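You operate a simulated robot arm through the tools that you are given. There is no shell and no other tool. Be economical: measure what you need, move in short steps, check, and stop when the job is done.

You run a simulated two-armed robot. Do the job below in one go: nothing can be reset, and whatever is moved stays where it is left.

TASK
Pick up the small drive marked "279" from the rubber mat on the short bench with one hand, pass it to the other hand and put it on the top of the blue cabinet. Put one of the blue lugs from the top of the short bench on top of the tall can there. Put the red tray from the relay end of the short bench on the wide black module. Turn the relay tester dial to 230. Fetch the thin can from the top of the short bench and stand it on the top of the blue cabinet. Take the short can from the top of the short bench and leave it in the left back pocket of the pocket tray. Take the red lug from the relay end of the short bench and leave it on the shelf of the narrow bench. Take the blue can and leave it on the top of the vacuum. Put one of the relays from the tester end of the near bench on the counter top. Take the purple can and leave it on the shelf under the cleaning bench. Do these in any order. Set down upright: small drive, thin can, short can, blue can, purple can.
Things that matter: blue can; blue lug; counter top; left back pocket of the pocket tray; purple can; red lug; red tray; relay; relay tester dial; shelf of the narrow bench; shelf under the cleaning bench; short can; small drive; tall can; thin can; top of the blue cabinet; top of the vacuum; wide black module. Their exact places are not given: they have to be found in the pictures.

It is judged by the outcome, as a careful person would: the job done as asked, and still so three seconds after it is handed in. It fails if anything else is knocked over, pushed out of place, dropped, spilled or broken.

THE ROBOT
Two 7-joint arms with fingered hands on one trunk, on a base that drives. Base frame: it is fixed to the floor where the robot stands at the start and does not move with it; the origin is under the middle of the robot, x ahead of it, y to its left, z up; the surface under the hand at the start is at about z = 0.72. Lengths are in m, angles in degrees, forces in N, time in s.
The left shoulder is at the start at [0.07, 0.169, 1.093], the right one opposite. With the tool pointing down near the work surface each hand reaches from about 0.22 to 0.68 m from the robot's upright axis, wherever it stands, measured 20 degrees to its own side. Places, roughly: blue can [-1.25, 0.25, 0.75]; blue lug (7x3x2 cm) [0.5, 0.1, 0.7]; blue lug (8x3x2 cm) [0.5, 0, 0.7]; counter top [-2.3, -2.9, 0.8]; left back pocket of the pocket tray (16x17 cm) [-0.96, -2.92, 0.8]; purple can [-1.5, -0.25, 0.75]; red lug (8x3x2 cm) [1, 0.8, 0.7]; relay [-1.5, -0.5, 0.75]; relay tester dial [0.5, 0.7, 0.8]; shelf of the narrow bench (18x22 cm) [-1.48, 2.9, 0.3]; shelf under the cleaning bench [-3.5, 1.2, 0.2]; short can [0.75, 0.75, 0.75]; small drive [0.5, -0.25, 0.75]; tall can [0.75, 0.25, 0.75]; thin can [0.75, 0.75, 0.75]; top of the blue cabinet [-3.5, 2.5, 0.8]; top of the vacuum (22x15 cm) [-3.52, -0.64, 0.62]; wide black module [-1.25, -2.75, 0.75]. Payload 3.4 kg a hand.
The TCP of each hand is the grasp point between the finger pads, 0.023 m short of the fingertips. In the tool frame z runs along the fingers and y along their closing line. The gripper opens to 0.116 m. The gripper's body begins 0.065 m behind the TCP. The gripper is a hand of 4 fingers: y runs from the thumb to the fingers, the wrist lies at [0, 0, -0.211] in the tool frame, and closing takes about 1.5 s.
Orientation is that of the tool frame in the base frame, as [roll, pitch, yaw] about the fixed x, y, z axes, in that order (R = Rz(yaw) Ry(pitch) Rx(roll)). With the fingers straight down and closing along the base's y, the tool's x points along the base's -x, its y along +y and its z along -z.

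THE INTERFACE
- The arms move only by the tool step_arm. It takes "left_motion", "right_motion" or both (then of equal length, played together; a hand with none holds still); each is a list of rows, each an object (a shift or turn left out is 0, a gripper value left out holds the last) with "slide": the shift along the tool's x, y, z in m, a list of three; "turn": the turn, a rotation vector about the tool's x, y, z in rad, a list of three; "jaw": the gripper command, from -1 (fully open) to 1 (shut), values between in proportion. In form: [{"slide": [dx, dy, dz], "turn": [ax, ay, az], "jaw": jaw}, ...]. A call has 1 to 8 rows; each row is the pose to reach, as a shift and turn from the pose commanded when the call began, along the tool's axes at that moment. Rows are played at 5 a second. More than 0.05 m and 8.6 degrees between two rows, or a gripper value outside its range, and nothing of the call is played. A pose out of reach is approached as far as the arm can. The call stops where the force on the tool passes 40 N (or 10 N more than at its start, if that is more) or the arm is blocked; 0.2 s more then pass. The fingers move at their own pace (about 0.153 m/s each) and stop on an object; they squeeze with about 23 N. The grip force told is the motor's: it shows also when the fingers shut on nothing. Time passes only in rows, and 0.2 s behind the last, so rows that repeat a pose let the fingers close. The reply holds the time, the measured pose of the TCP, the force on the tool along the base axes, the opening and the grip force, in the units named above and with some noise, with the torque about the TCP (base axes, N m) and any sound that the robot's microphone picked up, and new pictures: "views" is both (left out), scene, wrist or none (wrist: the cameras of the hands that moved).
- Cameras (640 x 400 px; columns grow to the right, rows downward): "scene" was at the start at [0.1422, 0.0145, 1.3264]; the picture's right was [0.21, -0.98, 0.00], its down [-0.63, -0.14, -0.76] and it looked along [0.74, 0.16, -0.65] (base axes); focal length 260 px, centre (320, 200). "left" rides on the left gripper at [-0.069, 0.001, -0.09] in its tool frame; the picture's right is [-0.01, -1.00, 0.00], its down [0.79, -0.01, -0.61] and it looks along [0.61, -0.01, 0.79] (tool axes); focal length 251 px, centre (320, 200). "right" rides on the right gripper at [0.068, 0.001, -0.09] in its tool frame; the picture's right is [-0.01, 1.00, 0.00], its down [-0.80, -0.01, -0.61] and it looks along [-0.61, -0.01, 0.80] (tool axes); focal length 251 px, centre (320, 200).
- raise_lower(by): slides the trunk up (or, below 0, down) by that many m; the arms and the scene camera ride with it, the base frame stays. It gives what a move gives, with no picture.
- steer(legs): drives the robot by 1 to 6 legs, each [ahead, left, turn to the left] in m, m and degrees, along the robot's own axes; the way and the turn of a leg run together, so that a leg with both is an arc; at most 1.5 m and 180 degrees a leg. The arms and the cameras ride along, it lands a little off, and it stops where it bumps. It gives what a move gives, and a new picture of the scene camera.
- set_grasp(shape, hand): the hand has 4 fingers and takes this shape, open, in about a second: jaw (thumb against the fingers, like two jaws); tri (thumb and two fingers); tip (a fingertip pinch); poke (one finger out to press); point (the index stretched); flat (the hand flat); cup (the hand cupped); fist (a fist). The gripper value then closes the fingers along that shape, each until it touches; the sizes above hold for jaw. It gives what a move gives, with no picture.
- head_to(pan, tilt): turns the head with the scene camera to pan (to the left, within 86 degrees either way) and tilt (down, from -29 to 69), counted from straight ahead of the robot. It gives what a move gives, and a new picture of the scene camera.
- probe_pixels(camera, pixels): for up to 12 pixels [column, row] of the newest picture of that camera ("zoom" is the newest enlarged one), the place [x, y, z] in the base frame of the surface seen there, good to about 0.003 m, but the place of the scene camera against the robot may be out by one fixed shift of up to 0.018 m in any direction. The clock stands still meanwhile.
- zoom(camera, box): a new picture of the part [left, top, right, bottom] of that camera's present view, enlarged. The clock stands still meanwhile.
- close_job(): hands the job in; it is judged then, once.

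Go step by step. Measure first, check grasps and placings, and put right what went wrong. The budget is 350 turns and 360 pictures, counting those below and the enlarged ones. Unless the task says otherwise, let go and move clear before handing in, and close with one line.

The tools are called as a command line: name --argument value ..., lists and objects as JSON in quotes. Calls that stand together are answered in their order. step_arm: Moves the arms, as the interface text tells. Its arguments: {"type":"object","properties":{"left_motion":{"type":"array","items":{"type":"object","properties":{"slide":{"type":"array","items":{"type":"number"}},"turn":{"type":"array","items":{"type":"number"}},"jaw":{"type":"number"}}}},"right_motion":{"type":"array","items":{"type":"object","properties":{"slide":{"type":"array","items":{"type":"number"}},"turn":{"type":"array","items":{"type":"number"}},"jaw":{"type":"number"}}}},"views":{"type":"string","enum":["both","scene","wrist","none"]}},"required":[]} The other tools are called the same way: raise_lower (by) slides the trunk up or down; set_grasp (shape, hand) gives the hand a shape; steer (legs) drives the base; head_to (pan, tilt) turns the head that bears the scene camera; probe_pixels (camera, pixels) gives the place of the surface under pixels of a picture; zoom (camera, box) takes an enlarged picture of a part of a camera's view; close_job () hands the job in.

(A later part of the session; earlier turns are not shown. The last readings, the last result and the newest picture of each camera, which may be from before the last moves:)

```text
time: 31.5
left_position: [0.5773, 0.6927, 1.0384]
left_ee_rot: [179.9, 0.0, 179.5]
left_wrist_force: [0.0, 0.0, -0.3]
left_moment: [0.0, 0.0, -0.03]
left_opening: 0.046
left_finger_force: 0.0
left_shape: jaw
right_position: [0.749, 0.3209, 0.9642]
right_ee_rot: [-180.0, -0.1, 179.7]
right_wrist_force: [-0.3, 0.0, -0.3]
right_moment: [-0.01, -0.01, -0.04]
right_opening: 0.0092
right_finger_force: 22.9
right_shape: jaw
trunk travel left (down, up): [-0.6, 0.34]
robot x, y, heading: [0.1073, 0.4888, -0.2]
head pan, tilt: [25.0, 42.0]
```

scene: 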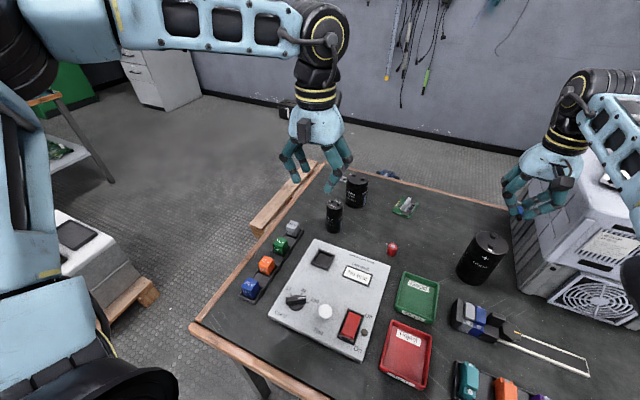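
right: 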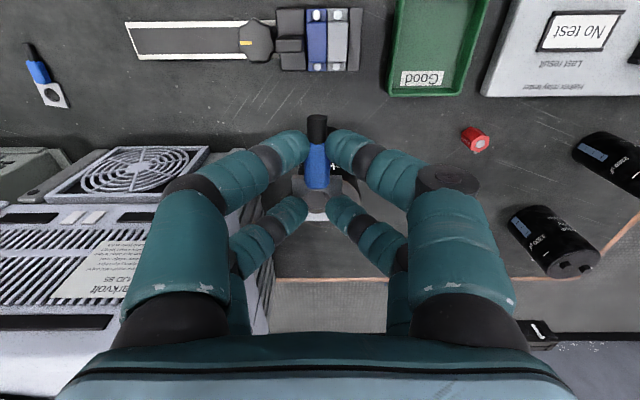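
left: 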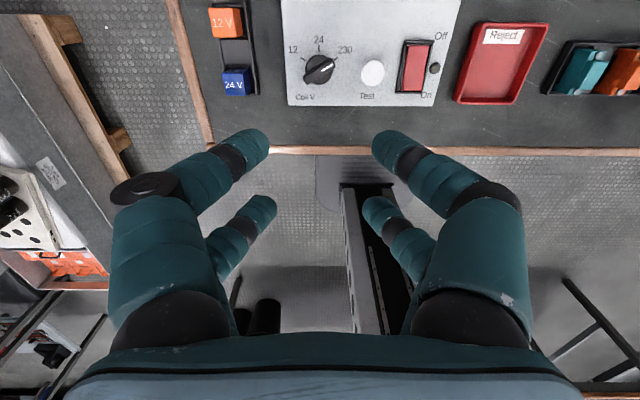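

step_arm --right_motion '[{"slide": [0.009, 0.01, 0.0]}]' --views "wrist"

```text
time: 31.9
left_position: [0.578, 0.6913, 1.0384]
left_ee_rot: [-180.0, 0.0, 179.6]
left_wrist_force: [-0.3, -0.9, 0.3]
left_moment: [-0.02, -0.05, 0.0]
left_opening: 0.0459
left_finger_force: 0.0
left_shape: jaw
right_position: [0.7397, 0.3313, 0.9648]
right_ee_rot: [179.9, 0.0, 179.7]
right_wrist_force: [-0.1, -0.3, -1.1]
right_moment: [-0.02, 0.0, -0.02]
right_opening: 0.0092
right_finger_force: 22.5
right_shape: jaw
trunk travel left (down, up): [-0.6, 0.34]
robot x, y, heading: [0.1082, 0.4934, -0.5]
head pan, tilt: [25.0, 42.0]
```

right: 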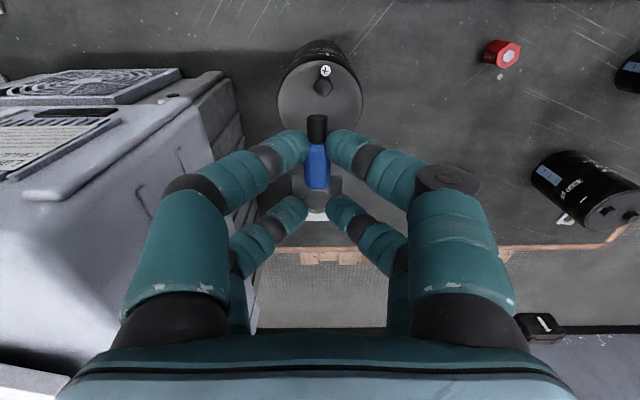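

probe_pixels --camera "right" --pixels '[[323, 87], [284, 100], [355, 105], [318, 84], [329, 84], [318, 150], [318, 175], [317, 120], [316, 216]]'

zoom --camera "right" --box '[272, 40, 372, 110]'

```text
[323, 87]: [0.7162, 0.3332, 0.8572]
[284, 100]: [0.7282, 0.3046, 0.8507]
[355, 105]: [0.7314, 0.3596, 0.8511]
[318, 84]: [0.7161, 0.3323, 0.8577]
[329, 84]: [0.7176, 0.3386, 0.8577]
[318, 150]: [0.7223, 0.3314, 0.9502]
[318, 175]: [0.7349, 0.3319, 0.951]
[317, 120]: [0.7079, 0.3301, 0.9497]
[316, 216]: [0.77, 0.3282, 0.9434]
```

```text
5.71 times, centred on (322, 75) of right
```

zoom: 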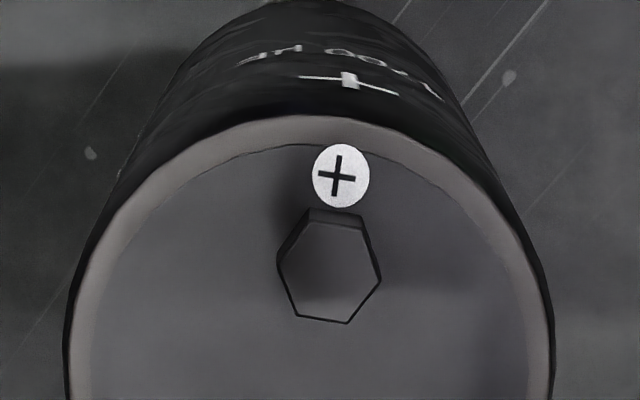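

Terminal 1 at (0.717,0.334). Lower to just at contact and read force.

step_arm --right_motion '[{"slide": [0.002, 0.002, 0.04]}, {"slide": [0.002, 0.002, 0.065]}, {"slide": [0.002, 0.002, 0.072]}, {"slide": [0.002, 0.002, 0.0765]}]' --views "wrist"

```text
time: 32.9
left_position: [0.5795, 0.6918, 1.0388]
left_ee_rot: [180.0, 0.0, 179.6]
left_wrist_force: [0.8, -1.1, -0.2]
left_moment: [-0.02, 0.01, 0.01]
left_opening: 0.0458
left_finger_force: 0.0
left_shape: jaw
right_position: [0.738, 0.333, 0.8869]
right_ee_rot: [-179.9, 0.0, 179.7]
right_wrist_force: [-0.1, 0.5, -0.2]
right_moment: [0.02, -0.02, -0.05]
right_opening: 0.009
right_finger_force: 22.9
right_shape: jaw
trunk travel left (down, up): [-0.6, 0.34]
robot x, y, heading: [0.1084, 0.4918, -0.2]
head pan, tilt: [25.0, 42.0]
```

right: 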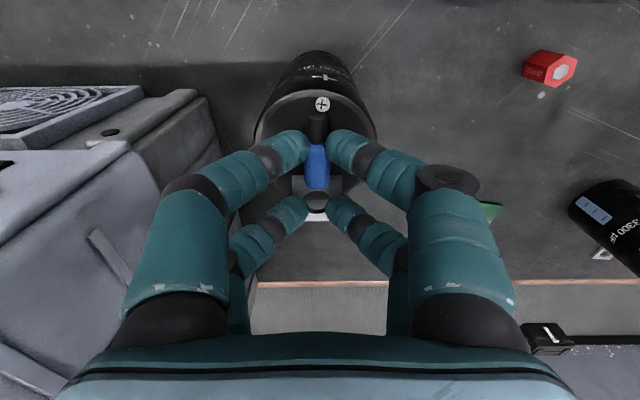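

No contact yet; inch lower.

step_arm --right_motion '[{"slide": [0, 0, 0.002]}, {"slide": [0, 0, 0.004]}]' --views "none"

```text
time: 33.5
left_position: [0.578, 0.6915, 1.0389]
left_ee_rot: [-180.0, 0.1, 179.6]
left_wrist_force: [0.1, 0.1, 0.1]
left_moment: [-0.01, 0.0, -0.03]
left_opening: 0.0462
left_finger_force: 0.0
left_shape: jaw
right_position: [0.7377, 0.3338, 0.8843]
right_ee_rot: [180.0, 0.1, 179.8]
right_wrist_force: [0.9, -1.0, 8.4]
right_moment: [-0.01, -0.17, 0.0]
right_opening: 0.0094
right_finger_force: 22.6
right_shape: jaw
trunk travel left (down, up): [-0.6, 0.34]
robot x, y, heading: [0.1088, 0.4919, -0.1]
head pan, tilt: [25.0, 42.0]
```

Contact (8 N). Open gently and lift straight up.

step_arm --right_motion '[{"slide": [0, 0, -0.001], "jaw": 0.7}, {"slide": [0, 0, -0.001], "jaw": 0.3}, {"slide": [0, 0, -0.001], "jaw": 0.3}, {"slide": [0, 0, -0.03]}, {"slide": [0, 0, -0.07]}]' --views "both"

```text
time: 34.7
left_position: [0.5766, 0.6922, 1.038]
left_ee_rot: [-180.0, 0.0, 179.5]
left_wrist_force: [-0.1, -0.9, -0.2]
left_moment: [0.0, 0.01, -0.02]
left_opening: 0.0458
left_finger_force: 0.2
left_shape: jaw
right_position: [0.7375, 0.3338, 0.9563]
right_ee_rot: [179.9, 0.1, 179.6]
right_wrist_force: [-0.5, 0.3, 0.4]
right_moment: [-0.01, 0.01, 0.01]
right_opening: 0.0399
right_finger_force: 0.2
right_shape: jaw
trunk travel left (down, up): [-0.6, 0.34]
robot x, y, heading: [0.1055, 0.4904, -0.2]
head pan, tilt: [25.0, 42.0]
```

scene: 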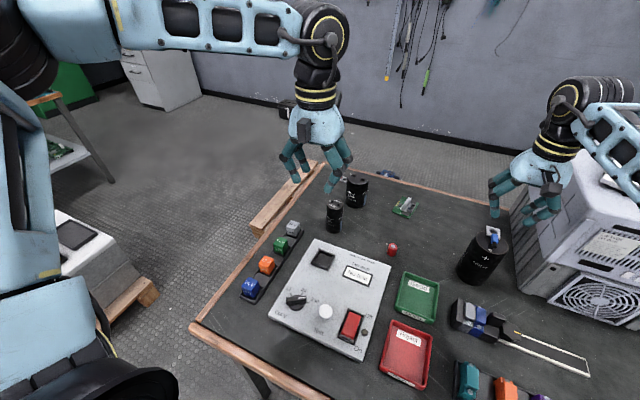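
right: 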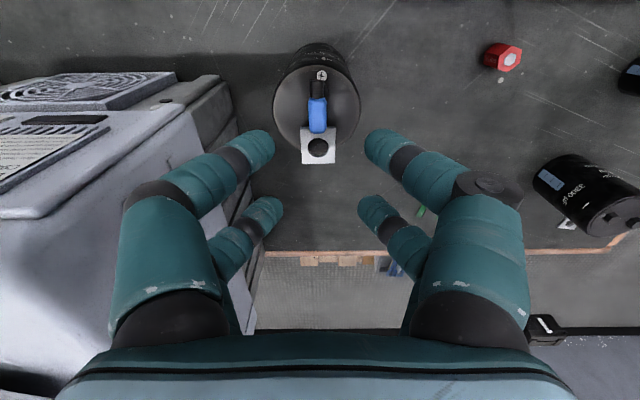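

zoom --camera "scene" --box '[430, 210, 540, 290]'

probe_pixels --camera "right" --pixels '[[318, 92], [318, 115], [308, 158], [332, 158], [318, 85]]'

```text
5.00 times, centred on (485, 250) of scene
```

zoom: 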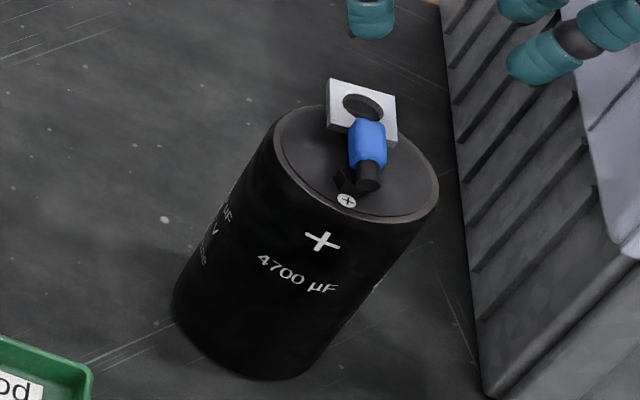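

```text
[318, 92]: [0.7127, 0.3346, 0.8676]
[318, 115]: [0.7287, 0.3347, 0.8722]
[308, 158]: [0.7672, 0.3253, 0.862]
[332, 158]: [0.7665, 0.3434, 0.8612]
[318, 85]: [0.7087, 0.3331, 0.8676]
```

Lug sits level on the can. Now see how much room the base has to the bench: look straight down.

head_to --pan 0 --tilt 69

```text
time: 35.6
left_position: [0.5791, 0.6929, 1.0377]
left_ee_rot: [180.0, 0.1, 179.6]
left_wrist_force: [-0.2, 0.4, 0.4]
left_moment: [-0.01, -0.01, -0.03]
left_opening: 0.0459
left_finger_force: 0.1
left_shape: jaw
right_position: [0.7389, 0.3342, 0.9558]
right_ee_rot: [-180.0, 0.0, 179.7]
right_wrist_force: [0.1, 0.4, -0.7]
right_moment: [0.04, 0.01, -0.02]
right_opening: 0.0402
right_finger_force: 0.1
right_shape: jaw
trunk travel left (down, up): [-0.6, 0.34]
robot x, y, heading: [0.1098, 0.4937, -0.2]
head pan, tilt: [0.0, 68.8]
```

scene: 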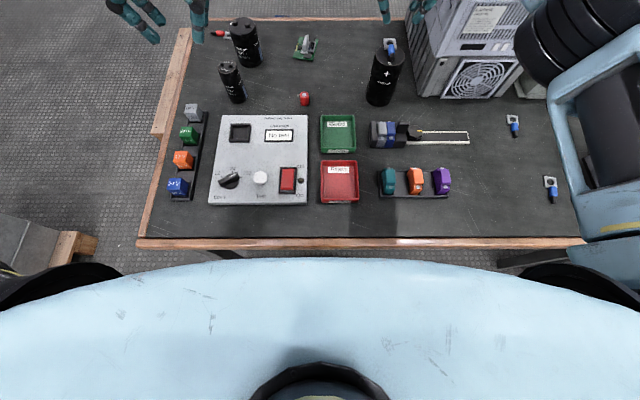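

probe_pixels --camera "scene" --pixels '[[320, 262], [320, 243], [243, 45], [229, 72], [222, 34], [340, 180], [340, 205], [322, 160], [357, 160], [215, 33], [229, 37], [240, 24]]'

zoom --camera "scene" --box '[180, 0, 340, 110]'

```text
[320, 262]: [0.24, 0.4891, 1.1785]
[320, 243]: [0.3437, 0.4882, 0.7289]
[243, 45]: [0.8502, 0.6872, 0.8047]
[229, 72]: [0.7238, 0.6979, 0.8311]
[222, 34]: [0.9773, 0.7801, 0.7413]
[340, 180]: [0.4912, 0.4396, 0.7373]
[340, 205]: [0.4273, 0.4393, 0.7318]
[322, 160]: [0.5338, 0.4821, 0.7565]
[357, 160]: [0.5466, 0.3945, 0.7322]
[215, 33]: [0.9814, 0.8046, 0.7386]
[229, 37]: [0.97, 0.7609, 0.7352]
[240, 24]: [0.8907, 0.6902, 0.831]
```

```text
3.64 times, centred on (260, 55) of scene
```

zoom: 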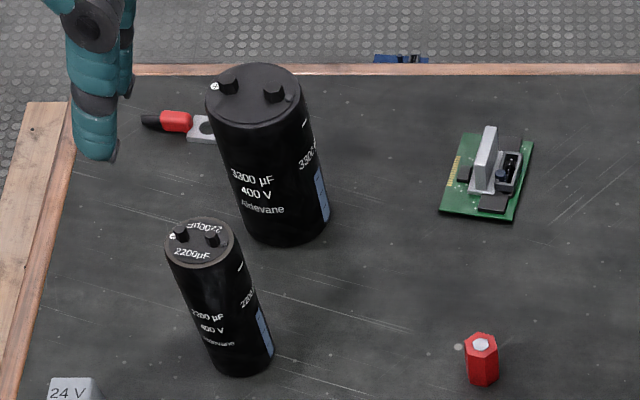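

zoom --camera "left" --box '[160, 100, 480, 300]'

```text
2.00 times, centred on (320, 200) of left
```

zoom: 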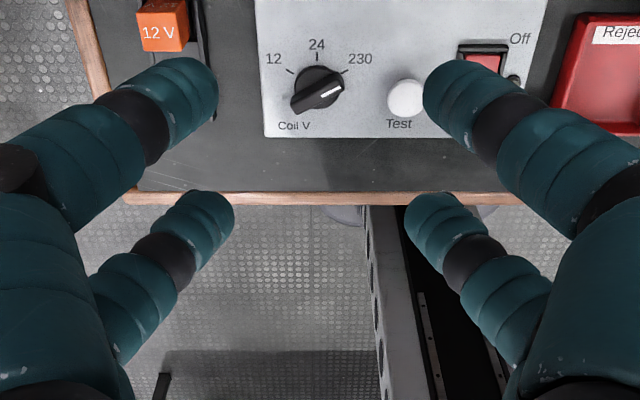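

probe_pixels --camera "zoom" --pixels '[[390, 215], [390, 260], [390, 330], [365, 225], [340, 215], [340, 197], [420, 340]]'

```text
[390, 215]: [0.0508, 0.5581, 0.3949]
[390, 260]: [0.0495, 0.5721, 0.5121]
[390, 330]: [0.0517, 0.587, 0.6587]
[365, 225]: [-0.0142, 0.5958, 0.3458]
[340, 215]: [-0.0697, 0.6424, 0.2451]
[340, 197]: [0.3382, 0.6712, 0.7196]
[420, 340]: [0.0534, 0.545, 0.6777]
```

Column front is far behind the bench edge, so there's room under the bench. Retract right hand, then drive ahead 0.14.

step_arm --right_motion '[{"slide": [0, 0, -0.045]}, {"slide": [0.02, 0, -0.085]}, {"slide": [0.06, 0, -0.1]}, {"slide": [0.11, 0, -0.1]}, {"slide": [0.16, 0, -0.1]}]' --views "none"

steer --legs '[[0.14, 0, 0]]'

```text
time: 36.8
left_position: [0.5776, 0.6924, 1.039]
left_ee_rot: [180.0, 0.1, 179.7]
left_wrist_force: [-0.1, -0.9, -0.4]
left_moment: [-0.01, -0.02, 0.01]
left_opening: 0.046
left_finger_force: 0.0
left_shape: jaw
right_position: [0.5763, 0.3338, 1.0549]
right_ee_rot: [180.0, 0.2, 179.5]
right_wrist_force: [-0.7, -0.6, -0.8]
right_moment: [-0.01, -0.04, 0.02]
right_opening: 0.0403
right_finger_force: 0.2
right_shape: jaw
trunk travel left (down, up): [-0.6, 0.34]
robot x, y, heading: [0.1126, 0.49, -0.4]
head pan, tilt: [0.0, 68.8]
```

```text
time: 38.1
left_position: [0.7154, 0.6917, 1.0379]
left_ee_rot: [-180.0, 0.0, 179.7]
left_wrist_force: [0.0, 0.3, -0.7]
left_moment: [0.03, 0.01, 0.02]
left_opening: 0.0461
left_finger_force: 0.0
left_shape: jaw
right_position: [0.7159, 0.3342, 1.0552]
right_ee_rot: [179.9, 0.1, 179.8]
right_wrist_force: [0.0, 0.5, 0.7]
right_moment: [-0.02, 0.01, 0.0]
right_opening: 0.04
right_finger_force: 0.1
right_shape: jaw
trunk travel left (down, up): [-0.6, 0.34]
robot x, y, heading: [0.2484, 0.4888, -0.3]
head pan, tilt: [0.0, 68.8]
```

scene: 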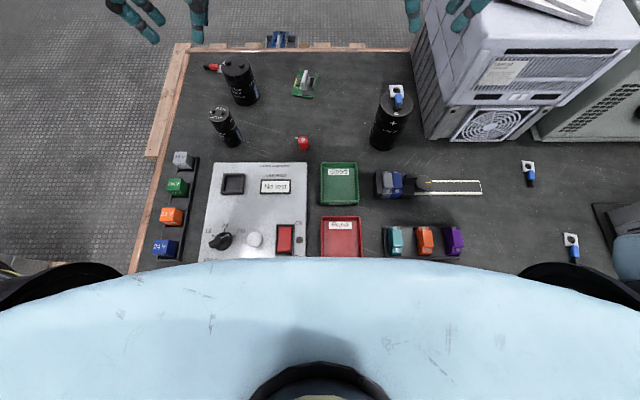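

Room is fine. Left hand above the wide short can, jaws open.

step_arm --left_motion '[{"slide": [-0.04, -0.002, 0], "jaw": -1}, {"slide": [-0.08, -0.004, 0]}, {"slide": [-0.12, -0.006, 0.0]}, {"slide": [-0.155, -0.007, 0.01]}]' --views "wrist"

```text
time: 39.1
left_position: [0.8137, 0.7153, 1.0179]
left_ee_rot: [-180.0, -0.1, 179.6]
left_wrist_force: [0.0, -0.9, -0.1]
left_moment: [0.02, 0.02, 0.0]
left_opening: 0.116
left_finger_force: 0.0
left_shape: jaw
left hand out of reach, approached as far as the arm can: row 2, 3, 4
right_position: [0.7172, 0.3351, 1.0531]
right_ee_rot: [180.0, 0.0, 179.8]
right_wrist_force: [0.2, 0.5, -1.2]
right_moment: [0.01, -0.01, -0.02]
right_opening: 0.0404
right_finger_force: 0.0
right_shape: jaw
trunk travel left (down, up): [-0.6, 0.34]
robot x, y, heading: [0.2485, 0.492, -0.1]
head pan, tilt: [0.0, 68.8]
```

left: 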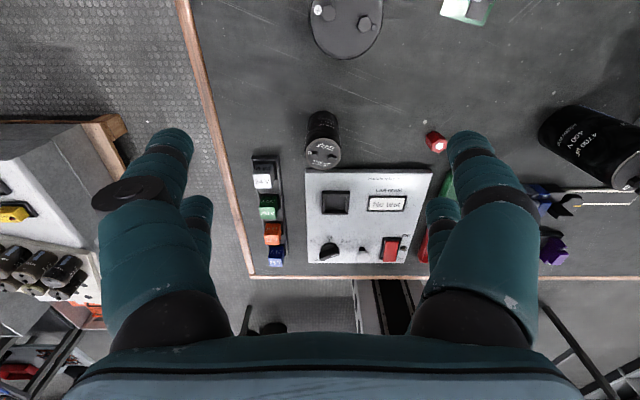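

probe_pixels --camera "left" --pixels '[[345, 40], [325, 13], [365, 20], [312, 20], [382, 20], [345, 56], [323, 155], [310, 155], [338, 155], [323, 168], [323, 143]]'

```text
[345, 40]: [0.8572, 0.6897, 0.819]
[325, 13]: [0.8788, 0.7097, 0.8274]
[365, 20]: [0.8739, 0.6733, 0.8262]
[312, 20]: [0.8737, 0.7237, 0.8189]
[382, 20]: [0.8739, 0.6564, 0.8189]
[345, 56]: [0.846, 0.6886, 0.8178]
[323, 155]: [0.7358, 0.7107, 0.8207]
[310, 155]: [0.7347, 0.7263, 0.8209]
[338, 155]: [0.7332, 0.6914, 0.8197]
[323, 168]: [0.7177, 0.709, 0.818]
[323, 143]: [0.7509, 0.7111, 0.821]
```

Short can centre ≈(0.880,0.690), Ø0.07, top 0.819. Move over it and check before descending.

step_arm --left_motion '[{"slide": [-0.01, -0.005, 0.045]}, {"slide": [-0.02, -0.01, 0.09]}, {"slide": [-0.045, -0.018, 0.115]}, {"slide": [-0.066, -0.025, 0.12]}, {"slide": [-0.066, -0.025, 0.12]}]' --views "wrist"

```text
time: 40.3
left_position: [0.8142, 0.7207, 0.9104]
left_ee_rot: [180.0, 0.1, 179.7]
left_wrist_force: [-0.2, -0.5, -0.4]
left_moment: [-0.02, -0.02, 0.01]
left_opening: 0.1158
left_finger_force: 0.0
left_shape: jaw
left hand out of reach, approached as far as the arm can: row 1, 2, 3, 4, 5
right_position: [0.7168, 0.3349, 1.0532]
right_ee_rot: [-180.0, -0.1, 179.8]
right_wrist_force: [-0.4, -0.1, 1.4]
right_moment: [0.0, -0.01, 0.0]
right_opening: 0.0402
right_finger_force: 0.1
right_shape: jaw
trunk travel left (down, up): [-0.6, 0.34]
robot x, y, heading: [0.2468, 0.4933, -0.2]
head pan, tilt: [0.0, 68.8]
```

left: 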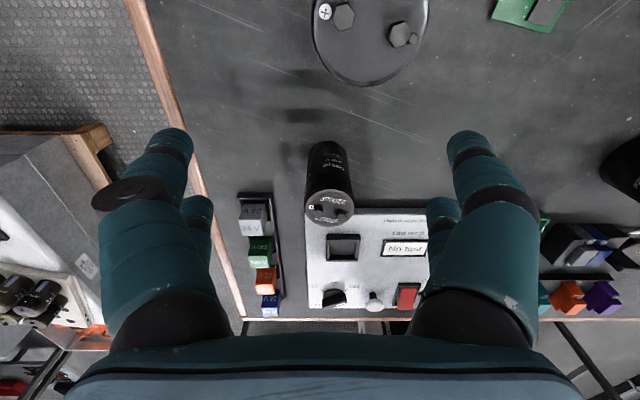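

Still short by ~7 cm; pull right hand back and drive 0.08 ahead.

step_arm --right_motion '[{"slide": [0.05, 0.02, 0]}, {"slide": [0.09, 0.04, 0]}]' --views "none"

steer --legs '[[0.08, 0, 0]]'

```text
refused: row 1 steps farther than a row can; nothing moved
```

```text
time: 41.4
left_position: [0.8938, 0.7215, 0.9106]
left_ee_rot: [180.0, 0.1, 179.7]
left_wrist_force: [0.7, 0.8, 0.1]
left_moment: [0.01, 0.04, 0.01]
left_opening: 0.1158
left_finger_force: 0.1
left_shape: jaw
right_position: [0.7962, 0.3355, 1.0539]
right_ee_rot: [180.0, 0.1, 179.8]
right_wrist_force: [0.4, -0.7, -0.8]
right_moment: [0.0, -0.02, 0.03]
right_opening: 0.0404
right_finger_force: 0.1
right_shape: jaw
trunk travel left (down, up): [-0.6, 0.34]
robot x, y, heading: [0.3269, 0.4924, -0.4]
head pan, tilt: [0.0, 68.8]
```

scene: 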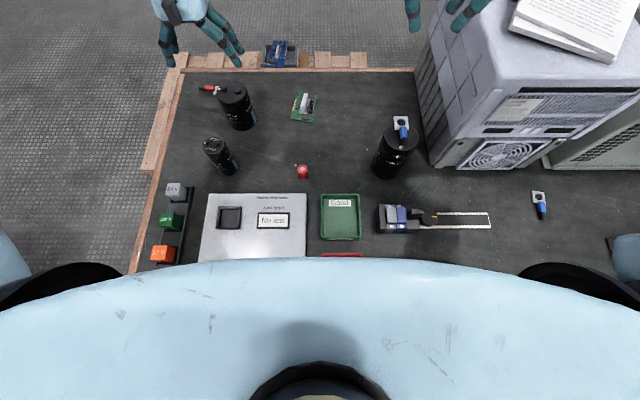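

step_arm --left_motion '[{"slide": [0.007, -0.016, 0.02]}, {"slide": [0.014, -0.0315, 0.04]}, {"slide": [0.014, -0.0315, 0.05]}]' --views "wrist"

```text
time: 42.2
left_position: [0.8656, 0.6978, 0.8651]
left_ee_rot: [-179.9, 0.2, 179.7]
left_wrist_force: [-0.5, -0.2, -0.8]
left_moment: [0.01, -0.01, 0.0]
left_opening: 0.116
left_finger_force: 0.0
left_shape: jaw
left hand out of reach, approached as far as the arm can: row 1, 2, 3
right_position: [0.796, 0.3352, 1.0539]
right_ee_rot: [-179.9, 0.0, 179.9]
right_wrist_force: [1.4, -0.3, -0.5]
right_moment: [0.01, 0.03, -0.01]
right_opening: 0.0402
right_finger_force: 0.0
right_shape: jaw
trunk travel left (down, up): [-0.6, 0.34]
robot x, y, heading: [0.3234, 0.4892, 0.0]
head pan, tilt: [0.0, 68.8]
```

left: 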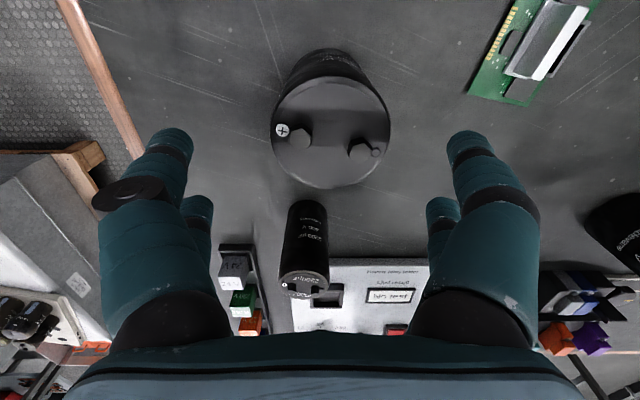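

The can is seen at (330,130), hand still short of it. Likely a yaw-related joint limit; try turning the hand outward 20°.

step_arm --left_motion '[{"slide": [0, 0, -0.02], "turn": [0, 0, -0.12]}, {"slide": [0, 0, -0.02], "turn": [0, 0, -0.24]}, {"slide": [0, 0, -0.02], "turn": [0, 0, -0.36]}, {"slide": [-0.015, -0.008, -0.02], "turn": [0, 0, -0.36]}]' --views "none"

```text
time: 43.2
left_position: [0.8732, 0.6963, 0.8869]
left_ee_rot: [-180.0, 0.1, -159.6]
left_wrist_force: [0.6, -0.1, -0.7]
left_moment: [-0.02, 0.01, -0.01]
left_opening: 0.1157
left_finger_force: 0.0
left_shape: jaw
left hand out of reach, approached as far as the arm can: row 4
right_position: [0.7965, 0.3353, 1.0538]
right_ee_rot: [179.9, 0.0, 179.9]
right_wrist_force: [0.0, -0.3, -0.2]
right_moment: [0.01, -0.02, 0.02]
right_opening: 0.0407
right_finger_force: 0.0
right_shape: jaw
trunk travel left (down, up): [-0.6, 0.34]
robot x, y, heading: [0.3295, 0.493, -0.2]
head pan, tilt: [0.0, 68.8]
```

raise_lower --by 0.15

step_arm --left_motion '[{"slide": [0, 0, 0.05]}, {"slide": [0, 0, 0.1]}, {"slide": [0, 0, 0.145]}, {"slide": [-0.015, -0.008, 0.145]}]' --views "none"

```text
time: 44.9
left_position: [0.8734, 0.695, 1.039]
left_ee_rot: [-179.9, 0.0, -159.6]
left_wrist_force: [-1.5, 0.4, 0.2]
left_moment: [0.03, 0.01, 0.01]
left_opening: 0.1157
left_finger_force: 0.1
left_shape: jaw
right_position: [0.7961, 0.3354, 1.2043]
right_ee_rot: [-179.9, -0.1, 179.8]
right_wrist_force: [-0.3, -0.1, -0.2]
right_moment: [-0.03, 0.02, 0.02]
right_opening: 0.0403
right_finger_force: 0.1
right_shape: jaw
trunk travel left (down, up): [-0.75, 0.19]
robot x, y, heading: [0.3266, 0.493, -0.1]
head pan, tilt: [0.0, 68.8]
```

```text
time: 45.9
left_position: [0.8366, 0.7271, 0.9345]
left_ee_rot: [-179.7, 0.1, -159.7]
left_wrist_force: [0.3, 0.5, 0.0]
left_moment: [0.0, 0.04, 0.01]
left_opening: 0.116
left_finger_force: 0.2
left_shape: jaw
left hand out of reach, approached as far as the arm can: row 1, 2, 3, 4
right_position: [0.7971, 0.3359, 1.203]
right_ee_rot: [180.0, 0.1, 179.8]
right_wrist_force: [-0.3, 0.3, -0.4]
right_moment: [0.0, -0.02, -0.02]
right_opening: 0.0404
right_finger_force: 0.1
right_shape: jaw
trunk travel left (down, up): [-0.75, 0.19]
robot x, y, heading: [0.3269, 0.488, -0.2]
head pan, tilt: [0.0, 68.8]
```

Raising made it worse, so it isn't simple distance; see how the left arm is posed.

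head_to --pan 50 --tilt 30

```text
time: 47.1
left_position: [0.8385, 0.7261, 0.9353]
left_ee_rot: [-180.0, 0.1, -159.5]
left_wrist_force: [0.4, 0.6, 0.4]
left_moment: [-0.06, -0.05, 0.01]
left_opening: 0.1159
left_finger_force: 0.1
left_shape: jaw
right_position: [0.7967, 0.3349, 1.2043]
right_ee_rot: [180.0, -0.1, 179.9]
right_wrist_force: [0.7, 0.4, 0.0]
right_moment: [0.02, -0.02, 0.0]
right_opening: 0.0403
right_finger_force: 0.0
right_shape: jaw
trunk travel left (down, up): [-0.75, 0.19]
robot x, y, heading: [0.3233, 0.493, -0.1]
head pan, tilt: [50.0, 30.0]
```

scene: 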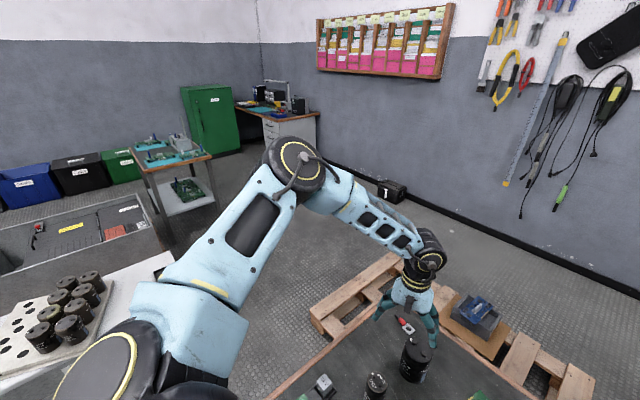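

Elbow is out sideways, not stretched. I'll try the other way: raise the hand, lower the trunk by 0.3.

step_arm --left_motion '[{"slide": [0, 0, -0.05]}, {"slide": [0, 0, -0.1]}, {"slide": [0, 0, -0.15]}, {"slide": [0, 0, -0.2]}, {"slide": [0, 0, -0.25]}]' --right_motion '[{"slide": [0, 0, -0.05]}, {"slide": [0, 0, -0.1]}, {"slide": [0, 0, -0.15]}, {"slide": [0, 0, -0.2]}, {"slide": [0, 0, -0.2]}]' --views "none"

raise_lower --by -0.3

step_arm --left_motion '[{"slide": [-0.01, -0.03, 0]}, {"slide": [-0.02, -0.055, 0]}]' --views "none"

```text
time: 48.3
left_position: [0.8347, 0.7252, 1.1882]
left_ee_rot: [-179.9, 0.1, -159.6]
left_wrist_force: [0.3, 0.5, 0.7]
left_moment: [-0.02, -0.01, 0.02]
left_opening: 0.1158
left_finger_force: 0.0
left_shape: jaw
right_position: [0.7961, 0.3372, 1.4058]
right_ee_rot: [179.8, 0.2, 180.0]
right_wrist_force: [0.1, -1.0, 0.7]
right_moment: [0.0, 0.02, 0.02]
right_opening: 0.0405
right_finger_force: 0.0
right_shape: jaw
trunk travel left (down, up): [-0.75, 0.19]
robot x, y, heading: [0.3288, 0.4897, 0.1]
head pan, tilt: [50.0, 30.0]
```

```text
time: 51.3
left_position: [0.8351, 0.7257, 0.8861]
left_ee_rot: [-179.9, 0.2, -159.6]
left_wrist_force: [-0.3, -0.7, 0.6]
left_moment: [0.01, -0.04, 0.01]
left_opening: 0.1159
left_finger_force: 0.0
left_shape: jaw
right_position: [0.7975, 0.3373, 1.1043]
right_ee_rot: [180.0, 0.0, 179.8]
right_wrist_force: [0.0, 1.1, -0.1]
right_moment: [-0.01, 0.01, 0.01]
right_opening: 0.0401
right_finger_force: 0.0
right_shape: jaw
trunk travel left (down, up): [-0.45, 0.49]
robot x, y, heading: [0.3254, 0.4918, -0.2]
head pan, tilt: [50.0, 30.0]
```

```text
time: 51.9
left_position: [0.8705, 0.6841, 0.8863]
left_ee_rot: [-179.9, 0.1, -159.5]
left_wrist_force: [0.4, 0.4, 0.2]
left_moment: [0.0, -0.02, 0.0]
left_opening: 0.1157
left_finger_force: 0.0
left_shape: jaw
right_position: [0.7974, 0.3385, 1.1045]
right_ee_rot: [-180.0, 0.0, 179.9]
right_wrist_force: [0.3, -0.9, 0.6]
right_moment: [-0.06, 0.01, 0.03]
right_opening: 0.0403
right_finger_force: 0.0
right_shape: jaw
trunk travel left (down, up): [-0.45, 0.49]
robot x, y, heading: [0.3247, 0.4918, -0.1]
head pan, tilt: [50.0, 30.0]
```

That reaches. Now fine-centre on the can and look.

step_arm --left_motion '[{"slide": [-0.011, 0.0023, 0]}]' --views "wrist"

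```text
time: 52.3
left_position: [0.8753, 0.6919, 0.8859]
left_ee_rot: [-179.8, 0.1, -159.6]
left_wrist_force: [0.5, 0.0, 0.3]
left_moment: [0.03, 0.01, -0.02]
left_opening: 0.1159
left_finger_force: 0.1
left_shape: jaw
left hand out of reach, approached as far as the arm can: row 1
right_position: [0.7979, 0.3373, 1.1036]
right_ee_rot: [180.0, 0.0, 179.8]
right_wrist_force: [0.4, -0.2, -0.3]
right_moment: [-0.02, 0.0, -0.04]
right_opening: 0.0403
right_finger_force: 0.1
right_shape: jaw
trunk travel left (down, up): [-0.45, 0.49]
robot x, y, heading: [0.3259, 0.4916, -0.0]
head pan, tilt: [50.0, 30.0]
```

left: 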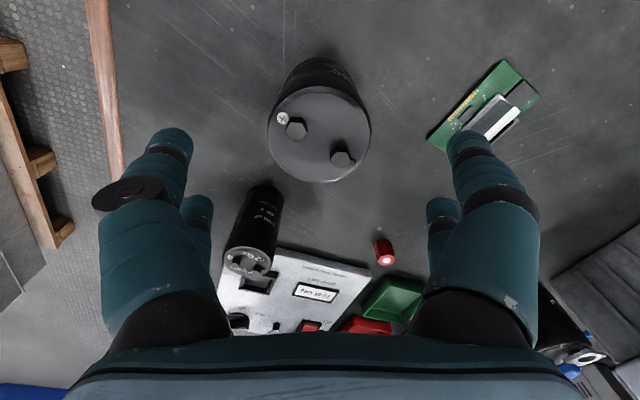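

Again at the limit; drive ahead 0.06 more (torso is well above the bench items).

steer --legs '[[0.06, 0, 0]]'

```text
time: 53.4
left_position: [0.9295, 0.6905, 0.8857]
left_ee_rot: [-179.8, 0.1, -159.6]
left_wrist_force: [-0.3, 0.4, 0.1]
left_moment: [0.01, 0.0, 0.01]
left_opening: 0.1162
left_finger_force: 0.3
left_shape: jaw
right_position: [0.8524, 0.3387, 1.1044]
right_ee_rot: [-179.9, 0.0, 179.9]
right_wrist_force: [0.2, -0.1, 0.2]
right_moment: [-0.02, -0.05, 0.01]
right_opening: 0.0402
right_finger_force: 0.0
right_shape: jaw
trunk travel left (down, up): [-0.45, 0.49]
robot x, y, heading: [0.3796, 0.4911, -0.2]
head pan, tilt: [50.0, 30.0]
stopped in leg 1: the robot was blocked; the commanded pose is now the measured one
```

scene: 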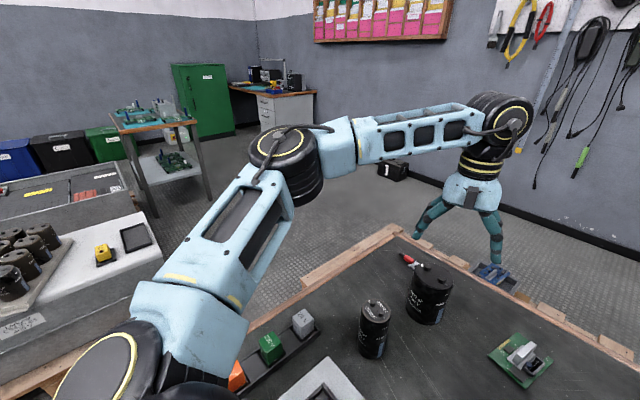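

Blocked at x=0.38 (touching the bench); back off 1 cm, then centre and view the can.

steer --legs '[[-0.015, 0, 0]]'

step_arm --left_motion '[{"slide": [0.016, 0.006, 0]}, {"slide": [0.033, 0.012, 0]}]' --views "wrist"

```text
time: 54.2
left_position: [0.9168, 0.6921, 0.884]
left_ee_rot: [-179.9, 0.0, -159.4]
left_wrist_force: [0.8, -0.1, -0.6]
left_moment: [0.02, -0.01, -0.01]
left_opening: 0.1159
left_finger_force: 0.1
left_shape: jaw
right_position: [0.8403, 0.3387, 1.1036]
right_ee_rot: [179.9, -0.2, 179.8]
right_wrist_force: [0.3, 0.3, 0.7]
right_moment: [0.0, -0.02, -0.04]
right_opening: 0.0404
right_finger_force: 0.0
right_shape: jaw
trunk travel left (down, up): [-0.45, 0.49]
robot x, y, heading: [0.3696, 0.4942, 0.1]
head pan, tilt: [50.0, 30.0]
```

scene: 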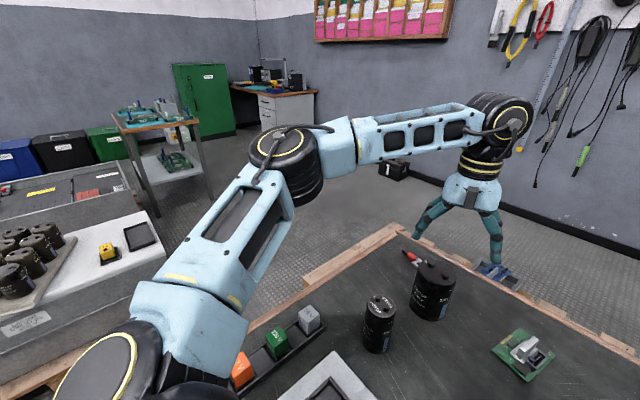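

```text
time: 54.8
left_position: [0.8819, 0.6926, 0.8862]
left_ee_rot: [-179.9, 0.3, -159.4]
left_wrist_force: [-1.5, -0.6, -0.7]
left_moment: [0.0, -0.05, -0.01]
left_opening: 0.1158
left_finger_force: 0.0
left_shape: jaw
right_position: [0.8393, 0.3397, 1.1042]
right_ee_rot: [180.0, 0.0, 179.9]
right_wrist_force: [0.5, -0.1, 1.1]
right_moment: [-0.02, 0.03, 0.0]
right_opening: 0.0402
right_finger_force: 0.1
right_shape: jaw
trunk travel left (down, up): [-0.45, 0.49]
robot x, y, heading: [0.3722, 0.4921, 0.4]
head pan, tilt: [50.0, 30.0]
```

left: 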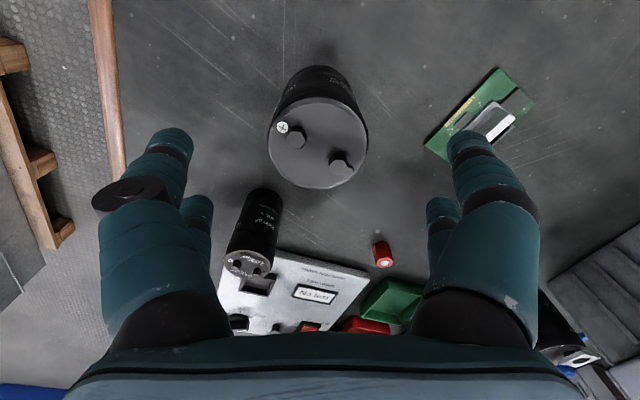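

probe_pixels --camera "left" --pixels '[[272, 140], [364, 145], [318, 185], [318, 100], [384, 252], [250, 262]]'

```text
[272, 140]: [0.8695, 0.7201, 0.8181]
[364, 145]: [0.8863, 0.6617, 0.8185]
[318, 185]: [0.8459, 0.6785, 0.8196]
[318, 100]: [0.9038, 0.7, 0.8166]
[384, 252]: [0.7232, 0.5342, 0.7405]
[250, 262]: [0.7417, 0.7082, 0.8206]
```

Centre at (0.878,0.690). Descend and grip.

step_arm --left_motion '[{"slide": [0.0046, -0.001, 0.04]}, {"slide": [0.0046, -0.001, 0.075]}, {"slide": [0.0046, -0.001, 0.1]}, {"slide": [0.0046, -0.001, 0.1], "jaw": 0.5}, {"slide": [0.0046, -0.001, 0.1], "jaw": 1}, {"slide": [0.0046, -0.001, 0.1], "jaw": 1}, {"slide": [0.0046, -0.001, 0.1], "jaw": 1}]' --views "wrist"

```text
time: 56.4
left_position: [0.8769, 0.6894, 0.7847]
left_ee_rot: [-179.9, 0.1, -159.6]
left_wrist_force: [-0.2, -0.1, 0.2]
left_moment: [0.02, 0.02, 0.03]
left_opening: 0.0512
left_finger_force: 22.8
left_shape: jaw
right_position: [0.84, 0.3386, 1.1026]
right_ee_rot: [180.0, -0.1, 179.9]
right_wrist_force: [-0.6, 0.1, 0.6]
right_moment: [0.0, 0.01, -0.01]
right_opening: 0.0404
right_finger_force: 0.0
right_shape: jaw
trunk travel left (down, up): [-0.45, 0.49]
robot x, y, heading: [0.3693, 0.4936, -0.3]
head pan, tilt: [50.0, 30.0]
```

left: 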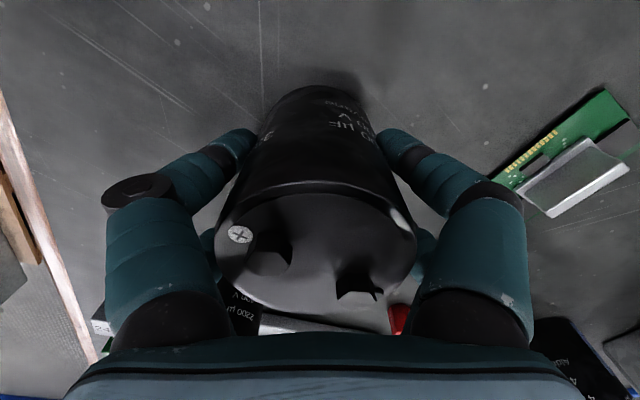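

Short can gripped. Lift it, then back the robot off to reach the red tray with the right hand.

step_arm --left_motion '[{"slide": [0, 0, -0.05]}, {"slide": [0, 0, -0.1]}, {"slide": [0, 0, -0.15]}, {"slide": [0, 0, -0.2]}, {"slide": [0, 0, -0.25]}]' --views "wrist"

steer --legs '[[-0.37, 0, 0]]'

head_to --pan 0 --tilt 55

```text
time: 57.6
left_position: [0.8546, 0.7031, 1.0247]
left_ee_rot: [-179.8, 0.3, -159.3]
left_wrist_force: [-0.7, -0.5, -5.2]
left_moment: [0.01, -0.04, -0.02]
left_opening: 0.0508
left_finger_force: 22.7
left_shape: jaw
left hand out of reach, approached as far as the arm can: row 4, 5
right_position: [0.8366, 0.3382, 1.1049]
right_ee_rot: [180.0, 0.1, 179.9]
right_wrist_force: [-1.5, 0.1, 0.3]
right_moment: [0.0, -0.01, -0.03]
right_opening: 0.0403
right_finger_force: 0.1
right_shape: jaw
trunk travel left (down, up): [-0.45, 0.49]
robot x, y, heading: [0.3697, 0.49, 0.1]
head pan, tilt: [50.0, 30.0]
```

left: 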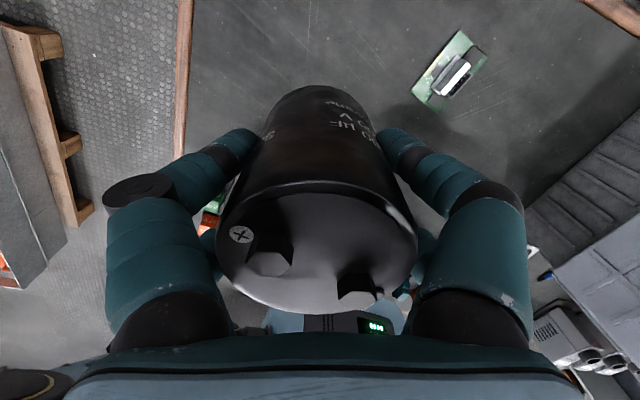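

```text
time: 59.9
left_position: [0.4876, 0.7039, 1.0227]
left_ee_rot: [-179.9, 0.0, -159.3]
left_wrist_force: [0.5, 1.3, -5.0]
left_moment: [0.01, 0.01, 0.01]
left_opening: 0.0509
left_finger_force: 22.5
left_shape: jaw
right_position: [0.4716, 0.3399, 1.1039]
right_ee_rot: [180.0, -0.2, -179.8]
right_wrist_force: [0.3, 0.3, -0.6]
right_moment: [0.02, -0.01, 0.0]
right_opening: 0.0403
right_finger_force: 0.1
right_shape: jaw
trunk travel left (down, up): [-0.45, 0.49]
robot x, y, heading: [0.0001, 0.4921, 0.2]
head pan, tilt: [50.0, 30.0]
```

scene: 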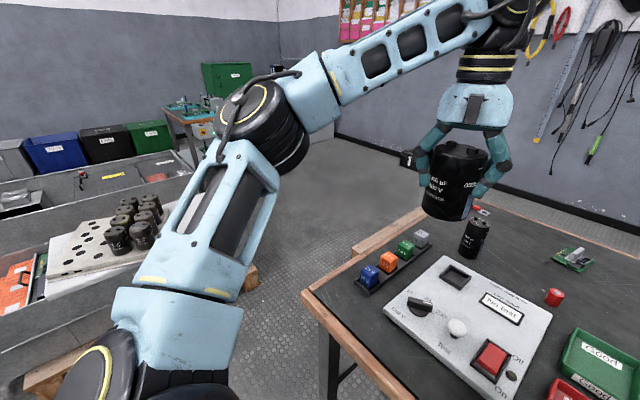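

```text
time: 61.1
left_position: [0.4877, 0.7034, 1.0228]
left_ee_rot: [-179.8, 0.1, -159.2]
left_wrist_force: [0.1, 0.1, -4.5]
left_moment: [0.01, 0.0, -0.02]
left_opening: 0.0508
left_finger_force: 23.2
left_shape: jaw
right_position: [0.4711, 0.3386, 1.1045]
right_ee_rot: [-179.9, -0.1, -179.8]
right_wrist_force: [0.4, -0.5, -1.2]
right_moment: [0.01, 0.02, 0.02]
right_opening: 0.0402
right_finger_force: 0.1
right_shape: jaw
trunk travel left (down, up): [-0.45, 0.49]
robot x, y, heading: [-0.0037, 0.4895, 0.5]
head pan, tilt: [0.0, 55.0]
```

scene: 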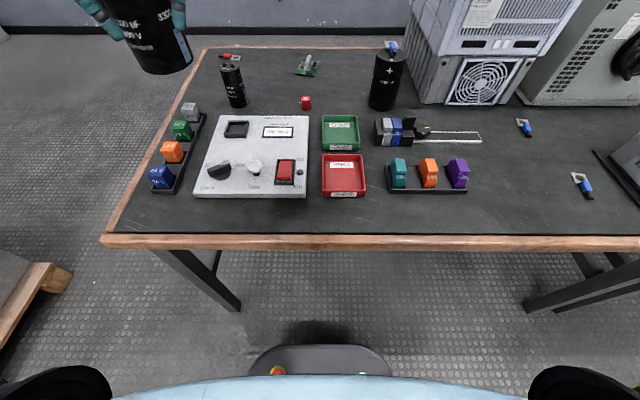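

Everything intact. Right hand above the red tray.

step_arm --right_motion '[{"slide": [0, 0.03, 0.035], "jaw": -1}, {"slide": [0, 0.06, 0.07]}, {"slide": [0, 0.09, 0.105]}, {"slide": [0, 0.1, 0.15]}]' --views "wrist"

```text
time: 62.1
left_position: [0.4883, 0.7036, 1.0231]
left_ee_rot: [-179.9, 0.1, -159.2]
left_wrist_force: [-0.8, -0.1, -5.4]
left_moment: [-0.02, 0.03, 0.0]
left_opening: 0.0508
left_finger_force: 23.3
left_shape: jaw
right_position: [0.4703, 0.44, 0.9532]
right_ee_rot: [-179.9, 0.0, -179.8]
right_wrist_force: [-0.2, 0.3, 0.6]
right_moment: [0.01, -0.04, 0.0]
right_opening: 0.1158
right_finger_force: 0.2
right_shape: jaw
trunk travel left (down, up): [-0.45, 0.49]
robot x, y, heading: [-0.0028, 0.4905, 0.3]
head pan, tilt: [0.0, 55.0]
```

right: 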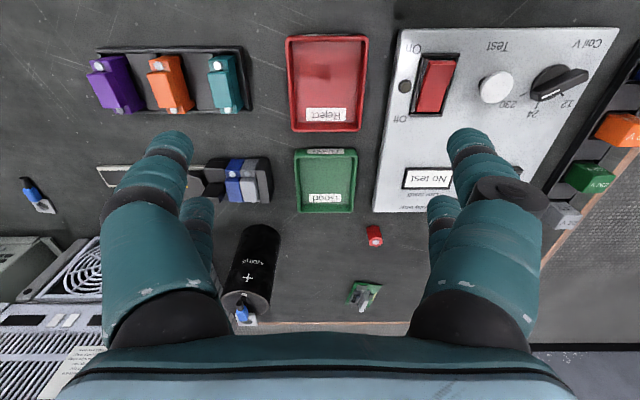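

probe_pixels --camera "right" --pixels '[[287, 42], [368, 40], [361, 128], [291, 128], [328, 70], [289, 85], [365, 85], [395, 85], [326, 134]]'

zoom --camera "right" --box '[268, 20, 428, 140]'

```text
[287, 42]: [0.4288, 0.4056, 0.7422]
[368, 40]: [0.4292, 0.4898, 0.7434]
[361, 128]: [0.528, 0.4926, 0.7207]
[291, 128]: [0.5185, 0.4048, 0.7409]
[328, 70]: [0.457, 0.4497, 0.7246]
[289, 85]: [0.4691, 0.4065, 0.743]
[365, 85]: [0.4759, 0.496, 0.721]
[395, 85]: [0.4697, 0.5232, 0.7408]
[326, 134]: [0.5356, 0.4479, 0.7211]
```

```text
3.33 times, centred on (348, 80) of right
```

zoom: 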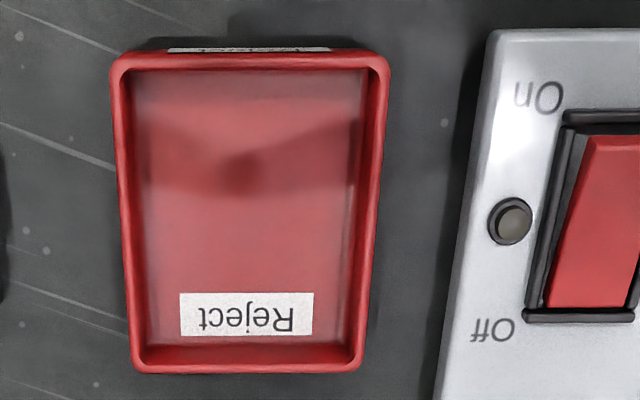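

probe_pixels --camera "zoom" --pixels '[[455, 330], [465, 250], [475, 170], [485, 90], [425, 200], [385, 100], [375, 230], [365, 330]]'

```text
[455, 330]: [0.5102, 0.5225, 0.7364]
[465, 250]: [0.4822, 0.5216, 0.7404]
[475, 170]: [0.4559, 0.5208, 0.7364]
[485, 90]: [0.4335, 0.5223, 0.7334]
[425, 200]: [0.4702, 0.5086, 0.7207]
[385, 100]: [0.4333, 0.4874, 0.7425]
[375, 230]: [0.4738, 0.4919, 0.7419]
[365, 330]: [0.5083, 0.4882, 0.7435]
```

Gap to the tester is 3 cm; grip the tray across its width with a slightly reduced opening.

step_arm --right_motion '[{"slide": [-0.004, 0.006, 0.045], "jaw": -0.8}, {"slide": [-0.004, 0.006, 0.09]}, {"slide": [-0.004, 0.006, 0.135]}, {"slide": [-0.004, 0.006, 0.16]}]' --views "wrist"

```text
time: 63.1
left_position: [0.4867, 0.7029, 1.0225]
left_ee_rot: [-179.8, 0.1, -159.2]
left_wrist_force: [-0.1, -0.3, -5.3]
left_moment: [-0.02, -0.01, 0.01]
left_opening: 0.051
left_finger_force: 23.1
left_shape: jaw
right_position: [0.4748, 0.4447, 0.7938]
right_ee_rot: [-179.9, -0.1, -179.9]
right_wrist_force: [1.6, 0.0, 0.3]
right_moment: [-0.03, -0.01, 0.01]
right_opening: 0.1045
right_finger_force: 0.0
right_shape: jaw
trunk travel left (down, up): [-0.45, 0.49]
robot x, y, heading: [0.0026, 0.4905, 0.1]
head pan, tilt: [0.0, 55.0]
```

right: 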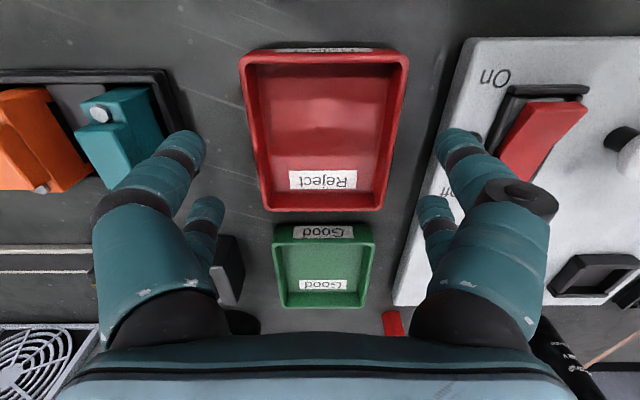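

step_arm --right_motion '[{"slide": [0, 0, 0.025]}, {"slide": [0, 0, 0.04]}, {"slide": [0, 0, 0.047]}]' --views "wrist"

```text
time: 63.9
left_position: [0.4879, 0.7047, 1.0226]
left_ee_rot: [-179.9, 0.1, -159.2]
left_wrist_force: [0.8, -0.1, -4.9]
left_moment: [-0.03, -0.01, -0.02]
left_opening: 0.0506
left_finger_force: 22.8
left_shape: jaw
right_position: [0.4755, 0.4448, 0.7462]
right_ee_rot: [-179.9, -0.1, -179.9]
right_wrist_force: [-0.5, -0.6, 0.4]
right_moment: [0.0, 0.03, -0.05]
right_opening: 0.1045
right_finger_force: 0.0
right_shape: jaw
trunk travel left (down, up): [-0.45, 0.49]
robot x, y, heading: [-0.0017, 0.4936, 0.4]
head pan, tilt: [0.0, 55.0]
```

right: 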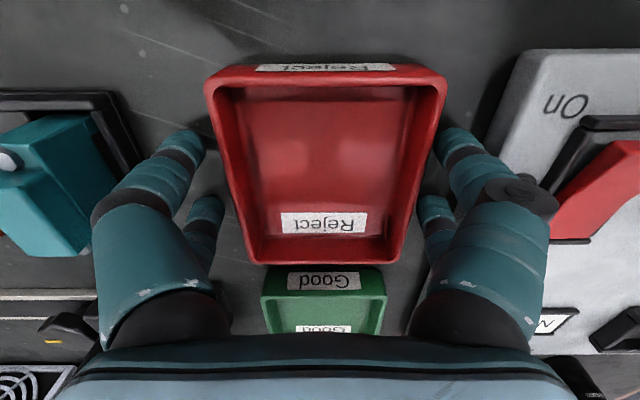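

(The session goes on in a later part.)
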